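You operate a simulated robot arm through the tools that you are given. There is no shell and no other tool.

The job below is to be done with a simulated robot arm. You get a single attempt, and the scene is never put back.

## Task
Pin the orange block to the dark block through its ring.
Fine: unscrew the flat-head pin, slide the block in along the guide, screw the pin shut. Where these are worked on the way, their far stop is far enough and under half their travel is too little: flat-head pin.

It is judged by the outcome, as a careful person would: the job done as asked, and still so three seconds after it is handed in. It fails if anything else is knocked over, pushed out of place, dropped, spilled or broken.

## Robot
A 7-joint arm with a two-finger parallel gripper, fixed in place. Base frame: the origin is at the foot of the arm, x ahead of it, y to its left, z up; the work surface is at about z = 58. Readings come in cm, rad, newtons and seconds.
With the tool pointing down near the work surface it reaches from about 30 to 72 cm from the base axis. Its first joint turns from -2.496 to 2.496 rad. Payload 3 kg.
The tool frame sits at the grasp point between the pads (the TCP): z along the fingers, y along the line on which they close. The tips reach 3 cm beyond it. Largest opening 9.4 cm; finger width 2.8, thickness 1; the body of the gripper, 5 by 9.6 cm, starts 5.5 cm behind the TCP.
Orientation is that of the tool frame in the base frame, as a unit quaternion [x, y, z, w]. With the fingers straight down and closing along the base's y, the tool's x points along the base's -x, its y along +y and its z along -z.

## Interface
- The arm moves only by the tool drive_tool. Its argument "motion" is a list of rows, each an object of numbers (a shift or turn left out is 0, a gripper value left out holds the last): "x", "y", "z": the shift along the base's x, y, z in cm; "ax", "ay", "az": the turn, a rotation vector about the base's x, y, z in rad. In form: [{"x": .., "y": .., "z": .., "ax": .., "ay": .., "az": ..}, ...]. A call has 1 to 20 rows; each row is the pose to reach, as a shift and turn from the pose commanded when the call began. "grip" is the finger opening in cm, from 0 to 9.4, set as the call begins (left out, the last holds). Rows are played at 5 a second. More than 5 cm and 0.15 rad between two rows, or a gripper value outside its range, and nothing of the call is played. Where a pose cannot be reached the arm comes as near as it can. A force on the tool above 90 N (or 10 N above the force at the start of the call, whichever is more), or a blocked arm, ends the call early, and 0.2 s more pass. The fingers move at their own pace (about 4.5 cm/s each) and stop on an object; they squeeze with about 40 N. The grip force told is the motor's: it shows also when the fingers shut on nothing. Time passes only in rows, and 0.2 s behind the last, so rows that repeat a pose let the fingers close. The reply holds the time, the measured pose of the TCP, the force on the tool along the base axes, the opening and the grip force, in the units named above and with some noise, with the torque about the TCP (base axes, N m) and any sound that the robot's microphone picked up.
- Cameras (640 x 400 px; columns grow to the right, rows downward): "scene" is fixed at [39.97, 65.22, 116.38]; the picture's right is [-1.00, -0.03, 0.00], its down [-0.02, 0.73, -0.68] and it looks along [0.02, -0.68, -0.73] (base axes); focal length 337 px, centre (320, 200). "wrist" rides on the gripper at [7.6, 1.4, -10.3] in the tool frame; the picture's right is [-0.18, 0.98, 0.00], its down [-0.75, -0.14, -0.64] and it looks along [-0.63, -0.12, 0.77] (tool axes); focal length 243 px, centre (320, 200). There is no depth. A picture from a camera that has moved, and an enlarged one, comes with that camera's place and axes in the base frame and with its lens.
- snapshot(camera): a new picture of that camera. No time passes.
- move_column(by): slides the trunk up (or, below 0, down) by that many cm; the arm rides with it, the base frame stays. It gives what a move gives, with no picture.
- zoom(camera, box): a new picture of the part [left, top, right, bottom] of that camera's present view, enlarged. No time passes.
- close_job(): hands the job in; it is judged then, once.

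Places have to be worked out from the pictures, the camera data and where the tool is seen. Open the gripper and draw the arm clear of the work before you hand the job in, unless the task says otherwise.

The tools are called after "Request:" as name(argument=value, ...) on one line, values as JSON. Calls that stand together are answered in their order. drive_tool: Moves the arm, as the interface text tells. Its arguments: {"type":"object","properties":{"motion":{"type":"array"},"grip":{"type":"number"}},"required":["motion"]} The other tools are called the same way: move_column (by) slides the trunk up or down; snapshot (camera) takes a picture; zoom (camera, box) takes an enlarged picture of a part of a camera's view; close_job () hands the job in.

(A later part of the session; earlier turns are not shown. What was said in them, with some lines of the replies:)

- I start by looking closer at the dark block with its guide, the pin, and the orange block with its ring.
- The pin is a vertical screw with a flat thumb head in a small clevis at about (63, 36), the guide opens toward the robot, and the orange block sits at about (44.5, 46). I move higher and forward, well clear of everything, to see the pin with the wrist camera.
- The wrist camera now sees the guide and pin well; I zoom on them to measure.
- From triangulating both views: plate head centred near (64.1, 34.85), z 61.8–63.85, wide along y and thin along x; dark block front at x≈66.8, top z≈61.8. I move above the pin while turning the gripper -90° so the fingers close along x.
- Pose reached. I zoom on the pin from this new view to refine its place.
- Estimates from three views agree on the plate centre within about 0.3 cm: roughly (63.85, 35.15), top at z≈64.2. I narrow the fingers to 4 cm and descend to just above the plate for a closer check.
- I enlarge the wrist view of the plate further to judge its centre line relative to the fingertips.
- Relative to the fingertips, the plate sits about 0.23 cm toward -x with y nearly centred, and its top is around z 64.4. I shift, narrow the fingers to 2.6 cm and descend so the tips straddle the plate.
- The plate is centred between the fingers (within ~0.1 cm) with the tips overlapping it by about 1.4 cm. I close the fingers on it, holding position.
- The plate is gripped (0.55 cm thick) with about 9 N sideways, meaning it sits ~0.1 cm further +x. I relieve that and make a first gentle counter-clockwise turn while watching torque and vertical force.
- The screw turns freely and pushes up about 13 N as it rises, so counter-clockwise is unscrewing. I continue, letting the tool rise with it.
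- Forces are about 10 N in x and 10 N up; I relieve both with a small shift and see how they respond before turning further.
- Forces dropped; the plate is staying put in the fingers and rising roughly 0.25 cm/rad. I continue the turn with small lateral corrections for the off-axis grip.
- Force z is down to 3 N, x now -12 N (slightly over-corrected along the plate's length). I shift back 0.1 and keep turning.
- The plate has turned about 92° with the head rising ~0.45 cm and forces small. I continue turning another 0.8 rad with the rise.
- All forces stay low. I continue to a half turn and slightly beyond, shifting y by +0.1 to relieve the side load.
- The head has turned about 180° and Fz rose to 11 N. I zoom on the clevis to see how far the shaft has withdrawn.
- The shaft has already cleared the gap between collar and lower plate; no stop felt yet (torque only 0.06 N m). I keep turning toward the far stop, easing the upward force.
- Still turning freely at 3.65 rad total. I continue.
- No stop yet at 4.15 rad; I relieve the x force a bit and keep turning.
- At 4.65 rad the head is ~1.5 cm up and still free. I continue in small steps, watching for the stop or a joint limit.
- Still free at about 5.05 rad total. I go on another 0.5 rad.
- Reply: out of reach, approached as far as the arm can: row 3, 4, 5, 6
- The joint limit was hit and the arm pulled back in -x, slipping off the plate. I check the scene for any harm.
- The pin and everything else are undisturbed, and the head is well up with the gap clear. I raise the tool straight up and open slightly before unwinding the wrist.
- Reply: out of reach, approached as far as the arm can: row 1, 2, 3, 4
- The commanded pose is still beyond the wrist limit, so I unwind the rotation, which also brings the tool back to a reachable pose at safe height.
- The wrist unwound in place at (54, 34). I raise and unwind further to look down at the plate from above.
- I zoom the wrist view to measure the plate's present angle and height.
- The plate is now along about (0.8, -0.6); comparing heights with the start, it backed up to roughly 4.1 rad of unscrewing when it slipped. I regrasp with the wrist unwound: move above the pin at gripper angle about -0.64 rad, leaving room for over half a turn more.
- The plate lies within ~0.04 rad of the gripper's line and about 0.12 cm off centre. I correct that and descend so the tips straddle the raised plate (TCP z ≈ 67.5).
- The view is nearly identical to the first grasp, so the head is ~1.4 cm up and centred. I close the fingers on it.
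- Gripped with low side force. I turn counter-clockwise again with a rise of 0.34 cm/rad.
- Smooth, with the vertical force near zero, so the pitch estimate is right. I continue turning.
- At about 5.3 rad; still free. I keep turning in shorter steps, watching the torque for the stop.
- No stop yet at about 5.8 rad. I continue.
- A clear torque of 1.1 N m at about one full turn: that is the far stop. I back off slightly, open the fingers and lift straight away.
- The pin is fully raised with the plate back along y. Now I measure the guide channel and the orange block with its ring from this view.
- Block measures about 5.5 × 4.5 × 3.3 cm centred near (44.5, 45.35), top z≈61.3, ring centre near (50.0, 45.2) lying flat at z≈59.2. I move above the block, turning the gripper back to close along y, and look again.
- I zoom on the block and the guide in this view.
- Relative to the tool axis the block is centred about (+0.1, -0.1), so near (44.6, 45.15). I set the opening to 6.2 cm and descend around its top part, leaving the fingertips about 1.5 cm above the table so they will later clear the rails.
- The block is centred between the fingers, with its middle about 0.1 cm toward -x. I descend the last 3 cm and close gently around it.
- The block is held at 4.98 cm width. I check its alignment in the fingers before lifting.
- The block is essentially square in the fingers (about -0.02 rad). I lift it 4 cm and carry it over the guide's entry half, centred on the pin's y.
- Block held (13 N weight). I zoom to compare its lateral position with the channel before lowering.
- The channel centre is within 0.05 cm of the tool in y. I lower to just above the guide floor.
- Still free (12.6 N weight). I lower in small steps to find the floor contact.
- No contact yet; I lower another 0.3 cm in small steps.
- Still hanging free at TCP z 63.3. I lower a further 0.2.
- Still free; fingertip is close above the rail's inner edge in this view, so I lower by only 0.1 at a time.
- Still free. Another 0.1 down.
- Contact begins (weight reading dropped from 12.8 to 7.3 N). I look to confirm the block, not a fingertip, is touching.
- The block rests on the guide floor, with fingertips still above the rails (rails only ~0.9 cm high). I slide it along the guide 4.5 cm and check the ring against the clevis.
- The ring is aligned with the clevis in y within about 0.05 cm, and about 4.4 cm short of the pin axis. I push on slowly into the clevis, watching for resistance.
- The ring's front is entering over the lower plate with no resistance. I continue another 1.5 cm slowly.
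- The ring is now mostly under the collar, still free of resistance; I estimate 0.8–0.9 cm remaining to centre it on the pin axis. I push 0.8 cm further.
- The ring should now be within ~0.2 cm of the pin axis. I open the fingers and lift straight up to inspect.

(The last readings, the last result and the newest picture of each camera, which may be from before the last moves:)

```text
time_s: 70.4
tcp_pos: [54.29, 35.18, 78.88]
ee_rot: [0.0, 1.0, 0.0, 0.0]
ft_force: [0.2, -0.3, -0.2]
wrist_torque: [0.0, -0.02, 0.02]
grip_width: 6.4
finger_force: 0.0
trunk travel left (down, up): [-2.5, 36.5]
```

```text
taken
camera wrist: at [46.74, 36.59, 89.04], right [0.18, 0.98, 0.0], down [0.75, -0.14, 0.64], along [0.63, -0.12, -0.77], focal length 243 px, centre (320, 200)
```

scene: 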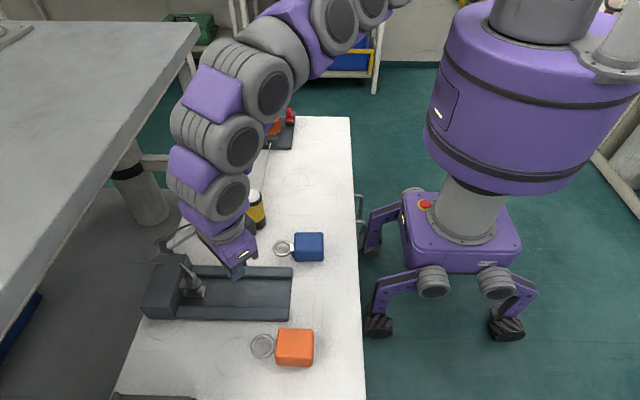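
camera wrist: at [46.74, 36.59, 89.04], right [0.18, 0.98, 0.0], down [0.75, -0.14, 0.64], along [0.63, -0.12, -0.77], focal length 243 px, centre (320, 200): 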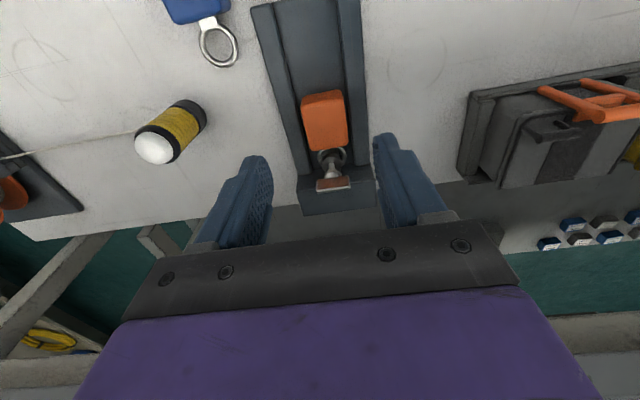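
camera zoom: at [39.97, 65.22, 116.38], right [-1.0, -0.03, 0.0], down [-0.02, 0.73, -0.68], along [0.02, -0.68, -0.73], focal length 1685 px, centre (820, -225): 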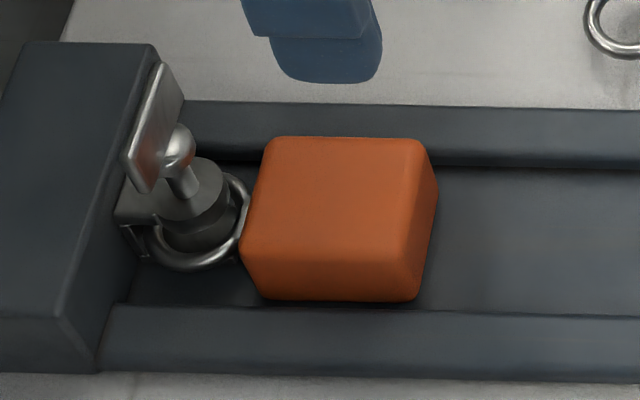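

I zoom from both cameras to judge how well the ring surrounds the pin axis.

Request:
zoom(camera="scene", box=[180, 260, 230, 305])

Request:
zoom(camera="wrist", box=[290, 80, 380, 220])

Request:
zoom(camera="wrist", box=[305, 135, 365, 205])

```text
8.89 times, centred on (205, 282) of scene
camera zoom: at [39.97, 65.22, 116.38], right [-1.0, -0.03, 0.0], down [-0.02, 0.73, -0.68], along [0.02, -0.68, -0.73], focal length 2996 px, centre (1342, -533)
```

zoom: 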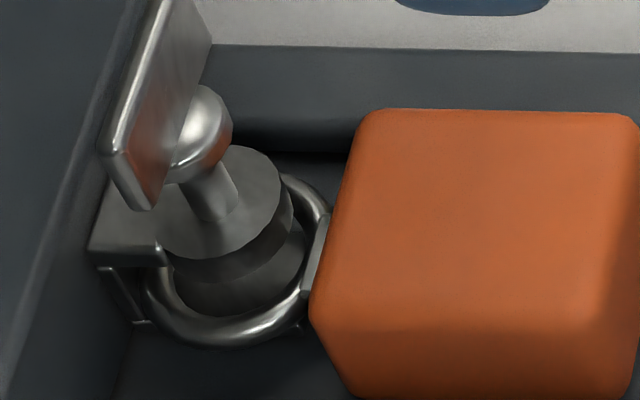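

```text
2.86 times, centred on (335, 150) of wrist
camera zoom: at [46.74, 36.59, 89.04], right [0.18, 0.98, 0.0], down [0.75, -0.14, 0.64], along [0.63, -0.12, -0.77], focal length 693 px, centre (277, 343)
```

zoom: 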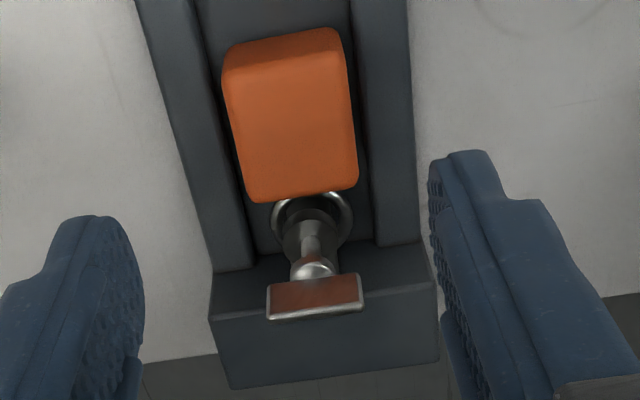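

```text
5.71 times, centred on (335, 170) of wrist
camera zoom: at [46.74, 36.59, 89.04], right [0.18, 0.98, 0.0], down [0.75, -0.14, 0.64], along [0.63, -0.12, -0.77], focal length 1386 px, centre (234, 371)
```

zoom: 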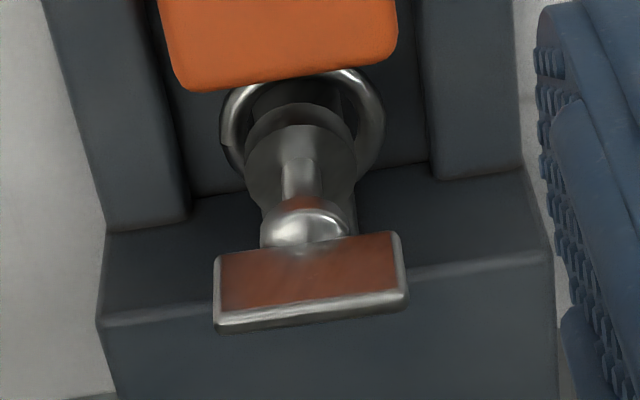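

The ring surrounds the pin axis well (within ~0.3 cm, hole radius ~1.4 vs. shaft ~0.4). Now I return above the pin, turning the gripper to +90° so I can screw clockwise through half a turn.

Request:
drive_tool(motion=[{"x": 0.8, "az": 0.131}, {"x": 1.6, "az": 0.262}, {"x": 2.4, "az": 0.393}, {"x": 3.2, "az": 0.524}, {"x": 4.0, "az": 0.654}, {"x": 4.8, "az": 0.785}, {"x": 5.6, "az": 0.916}, {"x": 6.4, "az": 1.047}, {"x": 7.2, "az": 1.178}, {"x": 8.0, "az": 1.309}, {"x": 8.8, "y": -0.05, "az": 1.44}, {"x": 9.45, "y": -0.1, "az": 1.571}, {"x": 9.45, "y": -0.1, "az": 1.571}], grip=2.8)

Request:
zoom(camera="wrist", box=[270, 60, 370, 140])

```text
time_s: 73.2
tcp_pos: [63.67, 35.03, 78.79]
ee_rot: [0.708, -0.706, -0.001, 0.002]
ft_force: [-0.2, -0.2, -0.1]
wrist_torque: [0.01, 0.03, 0.01]
grip_width: 2.81
finger_force: 0.0
trunk travel left (down, up): [-2.5, 36.5]
```

```text
5.00 times, centred on (320, 100) of wrist
camera zoom: at [62.34, 27.38, 89.0], right [-0.98, 0.18, 0.0], down [0.14, 0.75, 0.64], along [0.11, 0.63, -0.77], focal length 1213 px, centre (320, 700)
```

zoom: 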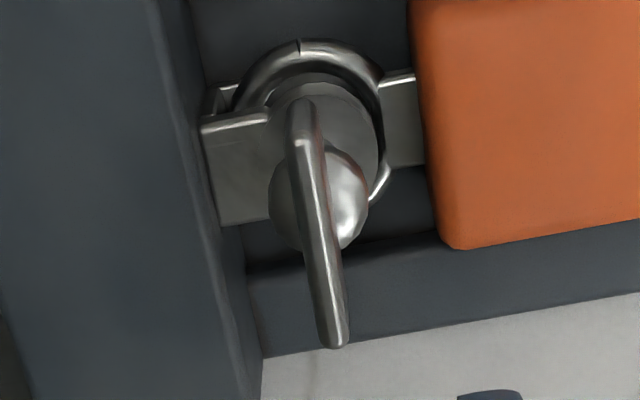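

Plate line and centre match the tool axis. I descend to the same grip height as at the far stop (TCP z ≈ 68.3).

Request:
drive_tool(motion=[{"x": 0.03, "z": -2}, {"x": 0.03, "z": -4}, {"x": 0.03, "z": -6}, {"x": 0.03, "z": -7.5}, {"x": 0.03, "z": -8.6}, {"x": 0.03, "z": -9.4}, {"x": 0.03, "z": -10}, {"x": 0.03, "z": -10.5}, {"x": 0.03, "z": -10.5}])

Request:
zoom(camera="wrist", box=[240, 90, 400, 220])

```text
time_s: 75.2
tcp_pos: [63.8, 34.98, 68.3]
ee_rot: [-0.707, 0.708, 0.002, -0.001]
ft_force: [-0.4, -0.6, -0.3]
wrist_torque: [-0.02, 0.01, 0.04]
grip_width: 2.82
finger_force: 0.0
trunk travel left (down, up): [-2.5, 36.5]
```

```text
3.08 times, centred on (320, 155) of wrist
camera zoom: at [62.38, 27.37, 78.48], right [-0.98, 0.18, 0.0], down [0.14, 0.75, 0.64], along [0.12, 0.63, -0.77], focal length 746 px, centre (320, 338)
```

zoom: 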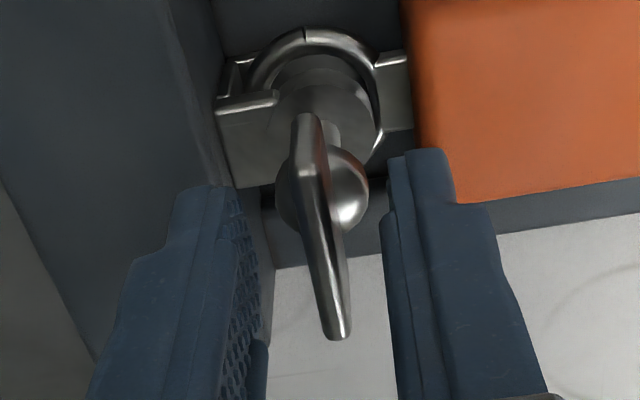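

The view matches earlier good grasps. I close on the plate.

Request:
drive_tool(motion=[{"x": 0}, {"x": 0}, {"x": 0}, {"x": 0}], grip=0)

```text
time_s: 76.2
tcp_pos: [63.79, 35.01, 68.4]
ee_rot: [0.707, -0.707, -0.001, 0.001]
ft_force: [-3.5, -0.8, -0.3]
wrist_torque: [-0.14, -0.04, 0.0]
grip_width: 0.51
finger_force: 40.1
trunk travel left (down, up): [-2.5, 36.5]
```

Gripped cleanly. I turn clockwise 0.8 rad while lowering at 0.345 cm/rad.

Request:
drive_tool(motion=[{"x": -0.05, "z": -0.035, "az": -0.1}, {"x": -0.05, "z": -0.07, "az": -0.2}, {"x": -0.05, "z": -0.105, "az": -0.3}, {"x": -0.05, "z": -0.14, "az": -0.4}, {"x": -0.05, "z": -0.17, "az": -0.5}, {"x": -0.05, "z": -0.205, "az": -0.6}, {"x": -0.05, "z": -0.24, "az": -0.7}, {"x": -0.05, "z": -0.275, "az": -0.8}, {"x": -0.05, "z": -0.275, "az": -0.8}])

```text
time_s: 78.2
tcp_pos: [63.71, 35.03, 68.14]
ee_rot: [-0.376, 0.927, 0.0, -0.001]
ft_force: [-4.1, -4.8, -2.1]
wrist_torque: [-0.39, 0.29, 0.04]
grip_width: 0.53
finger_force: 39.9
trunk travel left (down, up): [-2.5, 36.5]
```

Forces are small; I continue another 0.8 rad clockwise.

Request:
drive_tool(motion=[{"x": -0.03, "y": -0.03, "z": -0.05, "az": -0.1}, {"x": -0.03, "y": -0.05, "z": -0.085, "az": -0.2}, {"x": -0.03, "y": -0.05, "z": -0.12, "az": -0.3}, {"x": -0.03, "y": -0.05, "z": -0.155, "az": -0.4}, {"x": -0.03, "y": -0.05, "z": -0.19, "az": -0.5}, {"x": -0.03, "y": -0.05, "z": -0.225, "az": -0.6}, {"x": -0.03, "y": -0.05, "z": -0.26, "az": -0.7}, {"x": -0.03, "y": -0.05, "z": -0.29, "az": -0.8}, {"x": -0.03, "y": -0.05, "z": -0.29, "az": -0.8}])

```text
time_s: 80.2
tcp_pos: [63.69, 34.98, 67.68]
ee_rot: [0.014, 1.0, 0.001, -0.001]
ft_force: [4.8, 5.4, 0.3]
wrist_torque: [0.04, -0.24, 0.03]
grip_width: 0.52
finger_force: 39.7
trunk travel left (down, up): [-2.5, 36.5]
```

Going well at 1.6 rad with near-zero vertical force. I continue 0.8 rad more.

Request:
drive_tool(motion=[{"x": 0.04, "y": 0.04, "z": -0.035, "az": -0.1}, {"x": 0.04, "y": 0.04, "z": -0.07, "az": -0.2}, {"x": 0.04, "y": 0.04, "z": -0.105, "az": -0.3}, {"x": 0.04, "y": 0.04, "z": -0.14, "az": -0.4}, {"x": 0.04, "y": 0.04, "z": -0.17, "az": -0.5}, {"x": 0.04, "y": 0.04, "z": -0.205, "az": -0.6}, {"x": 0.04, "y": 0.04, "z": -0.24, "az": -0.7}, {"x": 0.04, "y": 0.04, "z": -0.275, "az": -0.8}, {"x": 0.04, "y": 0.04, "z": -0.275, "az": -0.8}])

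Request:
zoom(camera="scene", box=[170, 245, 270, 325])

```text
time_s: 82.2
tcp_pos: [63.63, 35.08, 67.5]
ee_rot: [0.403, 0.915, 0.0, 0.0]
ft_force: [-1.1, 5.4, 1.5]
wrist_torque: [0.42, 0.42, -0.01]
grip_width: 0.55
finger_force: 39.5
trunk travel left (down, up): [-2.5, 36.5]
```

```text
5.00 times, centred on (220, 285) of scene
camera zoom: at [39.97, 65.22, 116.38], right [-1.0, -0.03, 0.0], down [-0.02, 0.73, -0.68], along [0.02, -0.68, -0.73], focal length 1685 px, centre (820, -225)
```

zoom: 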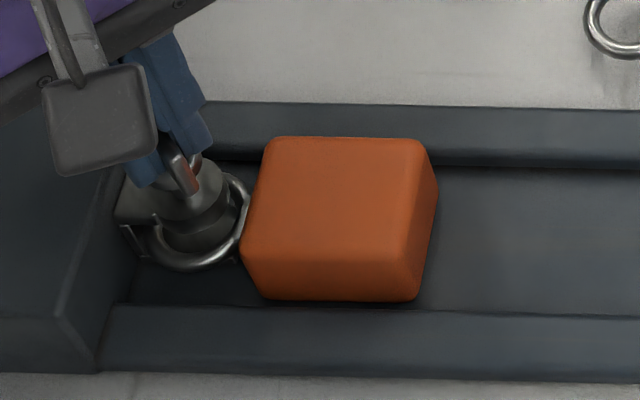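

Continuing to complete the half turn (to gripper angle -90°).

Request:
drive_tool(motion=[{"y": 0.05, "z": -0.03, "az": -0.1}, {"y": 0.05, "z": -0.06, "az": -0.2}, {"y": 0.05, "z": -0.1, "az": -0.3}, {"y": 0.05, "z": -0.13, "az": -0.4}, {"y": 0.05, "z": -0.165, "az": -0.5}, {"y": 0.05, "z": -0.2, "az": -0.6}, {"y": 0.05, "z": -0.235, "az": -0.7}, {"y": 0.05, "z": -0.25, "az": -0.742}, {"y": 0.05, "z": -0.25, "az": -0.742}])

Request:
zoom(camera="wrist", box=[240, 90, 400, 220])

```text
time_s: 84.2
tcp_pos: [63.7, 35.01, 67.26]
ee_rot: [0.708, 0.706, 0.0, 0.002]
ft_force: [-1.8, -2.3, -1.4]
wrist_torque: [-0.24, 0.11, 0.01]
grip_width: 0.55
finger_force: 39.9
trunk travel left (down, up): [-2.5, 36.5]
```

```text
3.08 times, centred on (320, 155) of wrist
camera zoom: at [65.14, 42.67, 77.38], right [0.98, -0.19, 0.0], down [-0.14, -0.75, 0.64], along [-0.12, -0.63, -0.77], focal length 746 px, centre (320, 338)
```

zoom: 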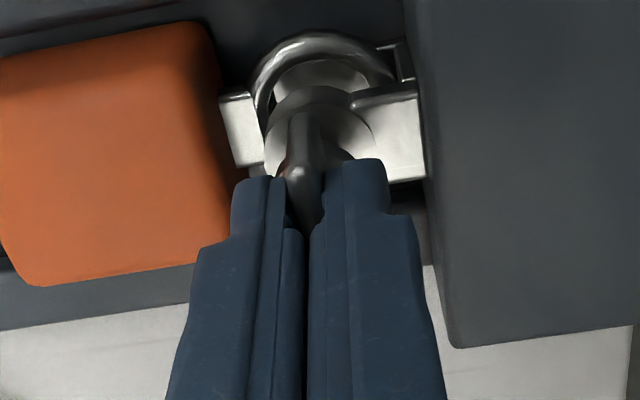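

Half turn done with low forces. I open, lift clear of the plate, and rotate the wrist back by half a turn for the second grasp.

Request:
drive_tool(motion=[{"x": 0}, {"x": 0}, {"x": 0}, {"z": 1.5}, {"z": 3}, {"z": 5}, {"z": 5, "az": 0.14}, {"z": 5, "az": 0.28}, {"z": 5, "az": 0.42}, {"z": 5, "az": 0.56}, {"z": 5, "az": 0.7}, {"z": 5, "az": 0.84}, {"z": 5, "az": 0.98}, {"z": 5, "az": 1.12}, {"z": 5, "az": 1.26}, {"z": 5, "az": 1.4}, {"z": 5, "az": 1.54}, {"z": 5, "az": 1.571}], grip=2.8)

Request:
drive_tool(motion=[{"az": 0.131}, {"az": 0.262}, {"az": 0.393}, {"az": 0.524}, {"az": 0.654}, {"az": 0.785}, {"az": 0.916}, {"az": 1.047}, {"az": 1.178}, {"az": 1.309}, {"az": 1.44}, {"az": 1.571}, {"az": 1.571}])

Request:
zoom(camera="wrist", box=[260, 70, 380, 170])

Request:
zoom(camera="scene", box=[170, 245, 250, 315])

```text
time_s: 88.0
tcp_pos: [63.65, 35.15, 72.28]
ee_rot: [-0.001, 1.0, 0.001, 0.0]
ft_force: [-0.3, 0.4, 0.9]
wrist_torque: [-0.01, 0.01, 0.01]
grip_width: 2.78
finger_force: 0.1
trunk travel left (down, up): [-2.5, 36.5]
```

```text
time_s: 90.8
tcp_pos: [63.78, 34.97, 72.31]
ee_rot: [0.708, -0.707, -0.002, 0.001]
ft_force: [1.5, 0.0, -0.6]
wrist_torque: [0.01, -0.01, 0.04]
grip_width: 2.81
finger_force: 0.0
trunk travel left (down, up): [-2.5, 36.5]
```

```text
4.00 times, centred on (320, 120) of wrist
camera zoom: at [62.38, 27.41, 82.39], right [-0.98, 0.18, 0.0], down [0.14, 0.75, 0.64], along [0.12, 0.63, -0.77], focal length 970 px, centre (320, 520)
```

zoom: 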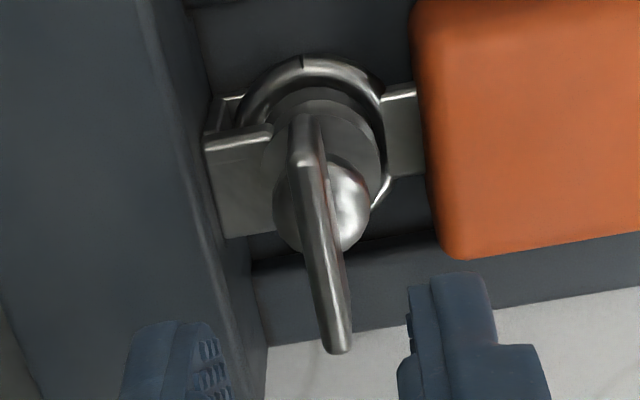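

```text
5.71 times, centred on (210, 280) of scene
camera zoom: at [39.97, 65.22, 116.38], right [-1.0, -0.03, 0.0], down [-0.02, 0.73, -0.68], along [0.02, -0.68, -0.73], focal length 1926 px, centre (949, -257)
```

zoom: 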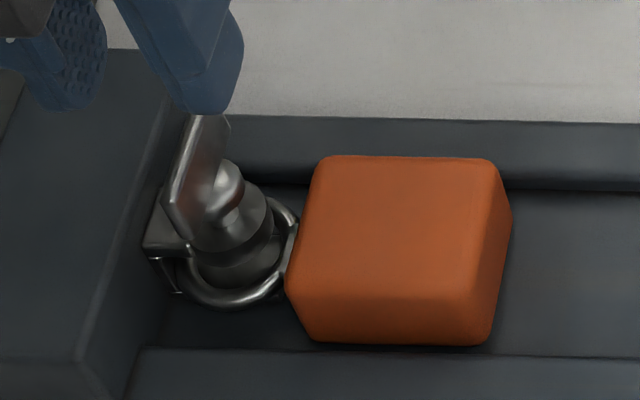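

The plate is aligned and centred for the second grasp. I lower back to grip height and close.

Request:
drive_tool(motion=[{"z": -1.2}, {"z": -2.4}, {"z": -3.4}, {"z": -4.2}, {"z": -4.7}, {"z": -5}, {"z": -5}])

Request:
zoom(camera="wrist", box=[240, 90, 400, 220])

Request:
drive_tool(motion=[{"x": 0}, {"x": 0}, {"x": 0}, {"x": 0}], grip=0)

```text
time_s: 92.4
tcp_pos: [63.8, 35.08, 67.27]
ee_rot: [0.708, -0.707, -0.001, 0.002]
ft_force: [0.6, -0.8, 0.4]
wrist_torque: [0.0, -0.03, -0.03]
grip_width: 2.8
finger_force: 0.0
trunk travel left (down, up): [-2.5, 36.5]
```

```text
3.08 times, centred on (320, 155) of wrist
camera zoom: at [62.38, 27.45, 77.39], right [-0.98, 0.18, 0.0], down [0.14, 0.75, 0.64], along [0.12, 0.63, -0.77], focal length 746 px, centre (320, 338)
```

zoom: 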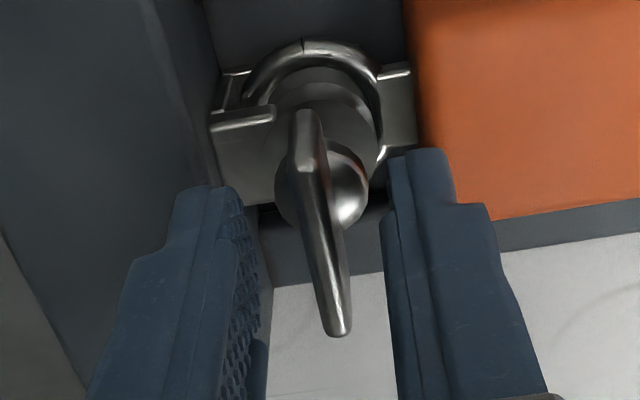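

```text
time_s: 93.4
tcp_pos: [63.72, 35.08, 67.27]
ee_rot: [-0.707, 0.708, 0.001, -0.001]
ft_force: [-4.6, -0.9, 0.1]
wrist_torque: [-0.15, 0.01, 0.05]
grip_width: 0.52
finger_force: 39.7
trunk travel left (down, up): [-2.5, 36.5]
```

Gripped again. I turn clockwise with lowering, 0.8 rad.

Request:
drive_tool(motion=[{"x": -0.05, "z": -0.035, "az": -0.1}, {"x": -0.05, "z": -0.07, "az": -0.2}, {"x": -0.05, "z": -0.105, "az": -0.3}, {"x": -0.05, "z": -0.14, "az": -0.4}, {"x": -0.05, "z": -0.17, "az": -0.5}, {"x": -0.05, "z": -0.205, "az": -0.6}, {"x": -0.05, "z": -0.24, "az": -0.7}, {"x": -0.05, "z": -0.275, "az": -0.8}, {"x": -0.05, "z": -0.275, "az": -0.8}])

```text
time_s: 95.4
tcp_pos: [63.82, 35.01, 66.94]
ee_rot: [-0.376, 0.927, 0.001, 0.0]
ft_force: [7.7, 0.5, 0.0]
wrist_torque: [-0.26, 0.05, -0.01]
grip_width: 0.53
finger_force: 39.7
trunk travel left (down, up): [-2.5, 36.5]
```

Smooth. Another 0.8 rad clockwise, easing the x force.

Request:
drive_tool(motion=[{"x": 0.06, "z": -0.035, "az": -0.1}, {"x": 0.06, "z": -0.07, "az": -0.2}, {"x": 0.06, "z": -0.105, "az": -0.3}, {"x": 0.06, "z": -0.14, "az": -0.4}, {"x": 0.06, "z": -0.17, "az": -0.5}, {"x": 0.06, "z": -0.205, "az": -0.6}, {"x": 0.06, "z": -0.24, "az": -0.7}, {"x": 0.06, "z": -0.275, "az": -0.8}, {"x": 0.06, "z": -0.275, "az": -0.8}])

Request:
zoom(camera="scene", box=[170, 245, 250, 315])

```text
time_s: 97.4
tcp_pos: [63.66, 34.93, 66.59]
ee_rot: [0.014, 1.0, 0.001, 0.0]
ft_force: [6.8, -2.6, 0.3]
wrist_torque: [-0.09, -0.26, -0.01]
grip_width: 0.54
finger_force: 40.0
trunk travel left (down, up): [-2.5, 36.5]
```

```text
5.71 times, centred on (210, 280) of scene
camera zoom: at [39.97, 65.22, 116.38], right [-1.0, -0.03, 0.0], down [-0.02, 0.73, -0.68], along [0.02, -0.68, -0.73], focal length 1926 px, centre (949, -257)
```

zoom: 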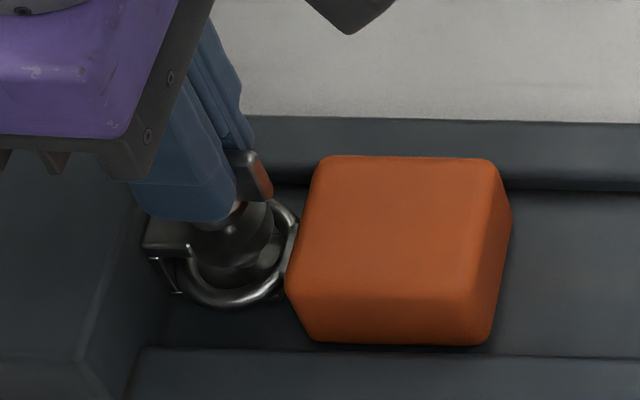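

The block is steady and the shaft is descending through the ring. I continue another 0.8 rad.

Request:
drive_tool(motion=[{"x": 0.05, "z": -0.035, "az": -0.1}, {"x": 0.05, "z": -0.07, "az": -0.2}, {"x": 0.05, "z": -0.105, "az": -0.3}, {"x": 0.05, "z": -0.14, "az": -0.4}, {"x": 0.05, "z": -0.17, "az": -0.5}, {"x": 0.05, "z": -0.205, "az": -0.6}, {"x": 0.05, "z": -0.24, "az": -0.7}, {"x": 0.05, "z": -0.275, "az": -0.8}, {"x": 0.05, "z": -0.275, "az": -0.8}])

```text
time_s: 99.4
tcp_pos: [63.81, 34.93, 66.49]
ee_rot: [0.404, 0.915, 0.001, 0.0]
ft_force: [-6.8, -10.9, -0.3]
wrist_torque: [0.18, 0.54, 0.01]
grip_width: 0.51
finger_force: 39.0
trunk travel left (down, up): [-2.5, 36.5]
```

About 0.74 rad should remain. I relieve the side force and turn 0.5 rad more.

Request:
drive_tool(motion=[{"x": -0.08, "y": -0.1, "z": -0.03, "az": -0.1}, {"x": -0.08, "y": -0.1, "z": -0.065, "az": -0.2}, {"x": -0.08, "y": -0.1, "z": -0.1, "az": -0.3}, {"x": -0.08, "y": -0.1, "z": -0.135, "az": -0.4}, {"x": -0.08, "y": -0.1, "z": -0.17, "az": -0.5}, {"x": -0.08, "y": -0.1, "z": -0.17, "az": -0.5}])

```text
time_s: 100.8
tcp_pos: [63.7, 34.97, 66.23]
ee_rot: [0.617, 0.787, 0.001, 0.0]
ft_force: [2.9, -1.9, -0.4]
wrist_torque: [-0.5, -0.16, -0.02]
grip_width: 0.59
finger_force: 39.0
trunk travel left (down, up): [-2.5, 36.5]
```

No stop yet; about 0.25 rad left. I continue in small steps and watch the torque.

Request:
drive_tool(motion=[{"z": -0.02, "az": -0.06}, {"z": -0.04, "az": -0.12}, {"z": -0.06, "az": -0.18}, {"z": -0.08, "az": -0.24}, {"z": -0.08, "az": -0.24}])

```text
time_s: 102.0
tcp_pos: [63.78, 34.93, 66.1]
ee_rot: [0.706, 0.708, 0.0, 0.001]
ft_force: [7.0, 2.3, -0.6]
wrist_torque: [0.37, -0.07, -0.02]
grip_width: 0.55
finger_force: 40.0
trunk travel left (down, up): [-2.5, 36.5]
```

Back at the original angle and height (z 66.1) with no stop torque yet. I nudge 0.1 rad more to seat it.

Request:
drive_tool(motion=[{"x": 0.05, "z": -0.02, "az": -0.05}, {"x": 0.05, "z": -0.03, "az": -0.1}, {"x": 0.05, "z": -0.03, "az": -0.1}])

```text
time_s: 102.8
tcp_pos: [63.77, 34.97, 66.05]
ee_rot: [0.741, 0.672, 0.0, 0.002]
ft_force: [3.5, 1.0, 3.7]
wrist_torque: [-0.45, -0.03, 1.16]
grip_width: 0.71
finger_force: 41.5
trunk travel left (down, up): [-2.5, 36.5]
```

A torque of +1.16 N m marks the closed stop: the pin is screwed shut. I ease back the twist, open and lift straight up.

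Request:
drive_tool(motion=[{"z": 0.02, "az": 0.05}, {"z": 0.02, "az": 0.09}, {"z": 0.02, "az": 0.09}])

Request:
drive_tool(motion=[{"x": 0}, {"x": 0}, {"x": 0}, {"z": 1}, {"z": 2.5}, {"z": 4}, {"z": 6.5}, {"z": 9}, {"z": 12}, {"z": 14}, {"z": 14}], grip=2.8)

Request:
zoom(camera="scene", box=[170, 245, 270, 325])

Request:
zoom(camera="wrist", box=[260, 40, 380, 140])

```text
time_s: 103.6
tcp_pos: [63.65, 34.99, 66.16]
ee_rot: [0.71, 0.704, -0.001, 0.001]
ft_force: [-0.9, 0.7, 2.1]
wrist_torque: [0.21, 0.04, 0.22]
grip_width: 0.51
finger_force: 40.1
trunk travel left (down, up): [-2.5, 36.5]
```

```text
time_s: 106.0
tcp_pos: [63.81, 34.9, 80.22]
ee_rot: [0.71, 0.704, 0.0, 0.001]
ft_force: [-0.2, -0.1, 0.0]
wrist_torque: [0.04, -0.02, -0.01]
grip_width: 2.79
finger_force: 0.2
trunk travel left (down, up): [-2.5, 36.5]
```

```text
5.00 times, centred on (220, 285) of scene
camera zoom: at [39.97, 65.22, 116.38], right [-1.0, -0.03, 0.0], down [-0.02, 0.73, -0.68], along [0.02, -0.68, -0.73], focal length 1685 px, centre (820, -225)
```

zoom: 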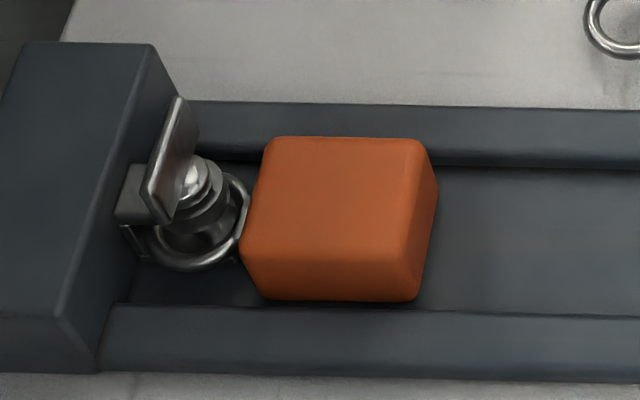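

```text
4.00 times, centred on (320, 90) of wrist
camera zoom: at [65.2, 42.56, 90.25], right [0.98, -0.19, 0.0], down [-0.15, -0.75, 0.64], along [-0.12, -0.63, -0.77], focal length 970 px, centre (320, 640)
```

zoom: 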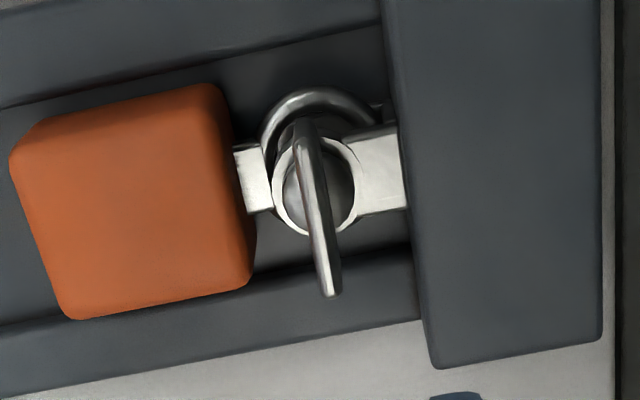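

The pin is shut with the plate back down and the ring around it. I zoom in to verify the shaft passes inside the ring.

Request:
zoom(camera="scene", box=[190, 268, 225, 303])

Request:
zoom(camera="wrist", box=[295, 55, 355, 115])

Request:
snapshot(camera="scene")

```text
11.43 times, centred on (208, 286) of scene
camera zoom: at [39.97, 65.22, 116.38], right [-1.0, -0.03, 0.0], down [-0.02, 0.73, -0.68], along [0.02, -0.68, -0.73], focal length 3852 px, centre (1606, -777)
```

zoom: 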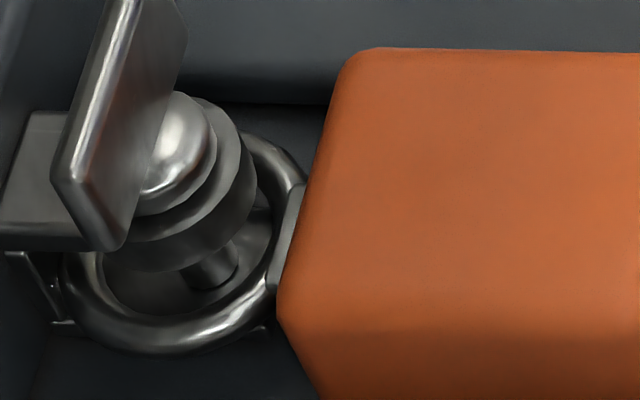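

```text
6.67 times, centred on (325, 85) of wrist
camera zoom: at [65.2, 42.56, 90.25], right [0.98, -0.19, 0.0], down [-0.15, -0.75, 0.64], along [-0.12, -0.63, -0.77], focal length 1618 px, centre (287, 967)
```

zoom: 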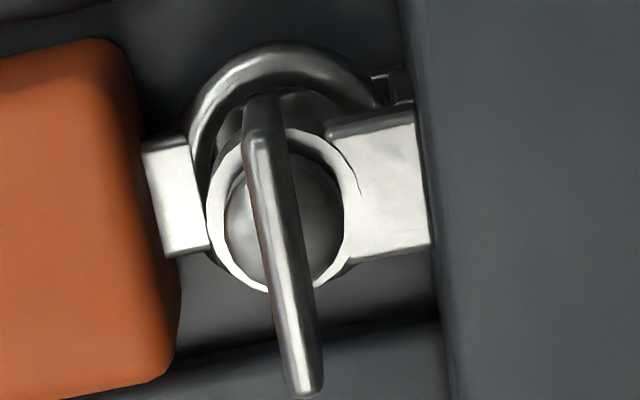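

```text
taken
```

scene: 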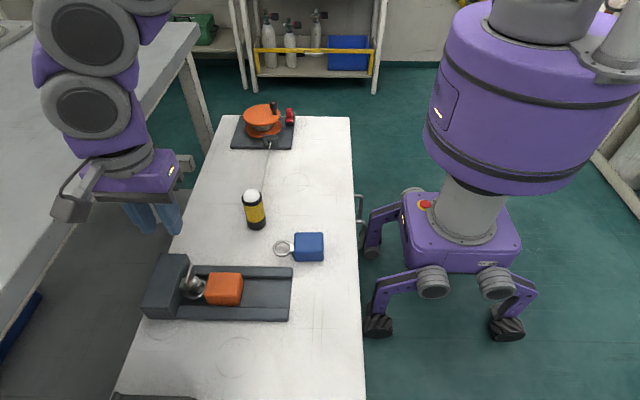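

The shaft clearly passes through the ring into the lower plate, and everything else stands where it was. I open the gripper fully and draw the arm up and back, clear of the work.

Request:
drive_tool(motion=[{"z": 2}, {"z": 4}, {"x": -2, "z": 6}, {"x": -5, "z": 8}, {"x": -8, "y": 1, "z": 10}, {"x": -11, "y": 2, "z": 11}, {"x": -14, "y": 3, "z": 12}, {"x": -17, "y": 4, "z": 12}, {"x": -20, "y": 5, "z": 12}, {"x": -20, "y": 5, "z": 12}], grip=9.4)

Request:
snapshot(camera="scene")

```text
time_s: 108.2
tcp_pos: [43.87, 39.94, 92.1]
ee_rot: [0.71, 0.704, 0.001, 0.002]
ft_force: [-0.4, 0.9, 0.6]
wrist_torque: [0.01, -0.01, 0.01]
grip_width: 9.38
finger_force: 0.0
trunk travel left (down, up): [-2.5, 36.5]
```

```text
taken
```

scene: 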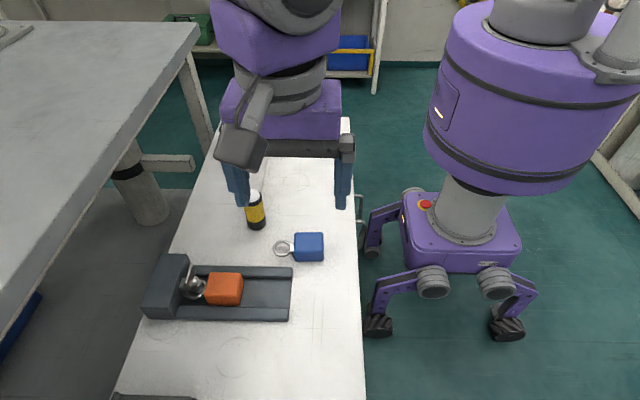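

The arm is clear with the gripper open, the orange block is pinned through its ring to the dark block, and nothing else has moved. I hand the job in.

Request:
close_job()

```text
The job is handed in.
```

The orange block is pinned to the dark block through its ring, and the job is handed in. The last close-up shows the pin's shaft passing down through the ring into the lower plate.

- **Unscrewing:** I turned the flat-head pin counter-clockwise about one full turn, until it hit its far stop. On the first attempt the wrist reached its joint limit. The arm jerked back and slipped off the pin, which turned back by roughly 1 rad. I regripped it and finished the turn; I saw no damage.
- **Sliding in:** I set the block in the guide and slid it along until the ring sat around the pin's axis. It met no resistance beyond light friction.
- **Screwing shut:** I turned the pin clockwise in two half turns until it hit the closed stop, where the torque rose to about 1.2 N m. The head ended at its original height and angle.

In the final picture the gripper is open, the arm is clear of the work, and everything else stands where it was.
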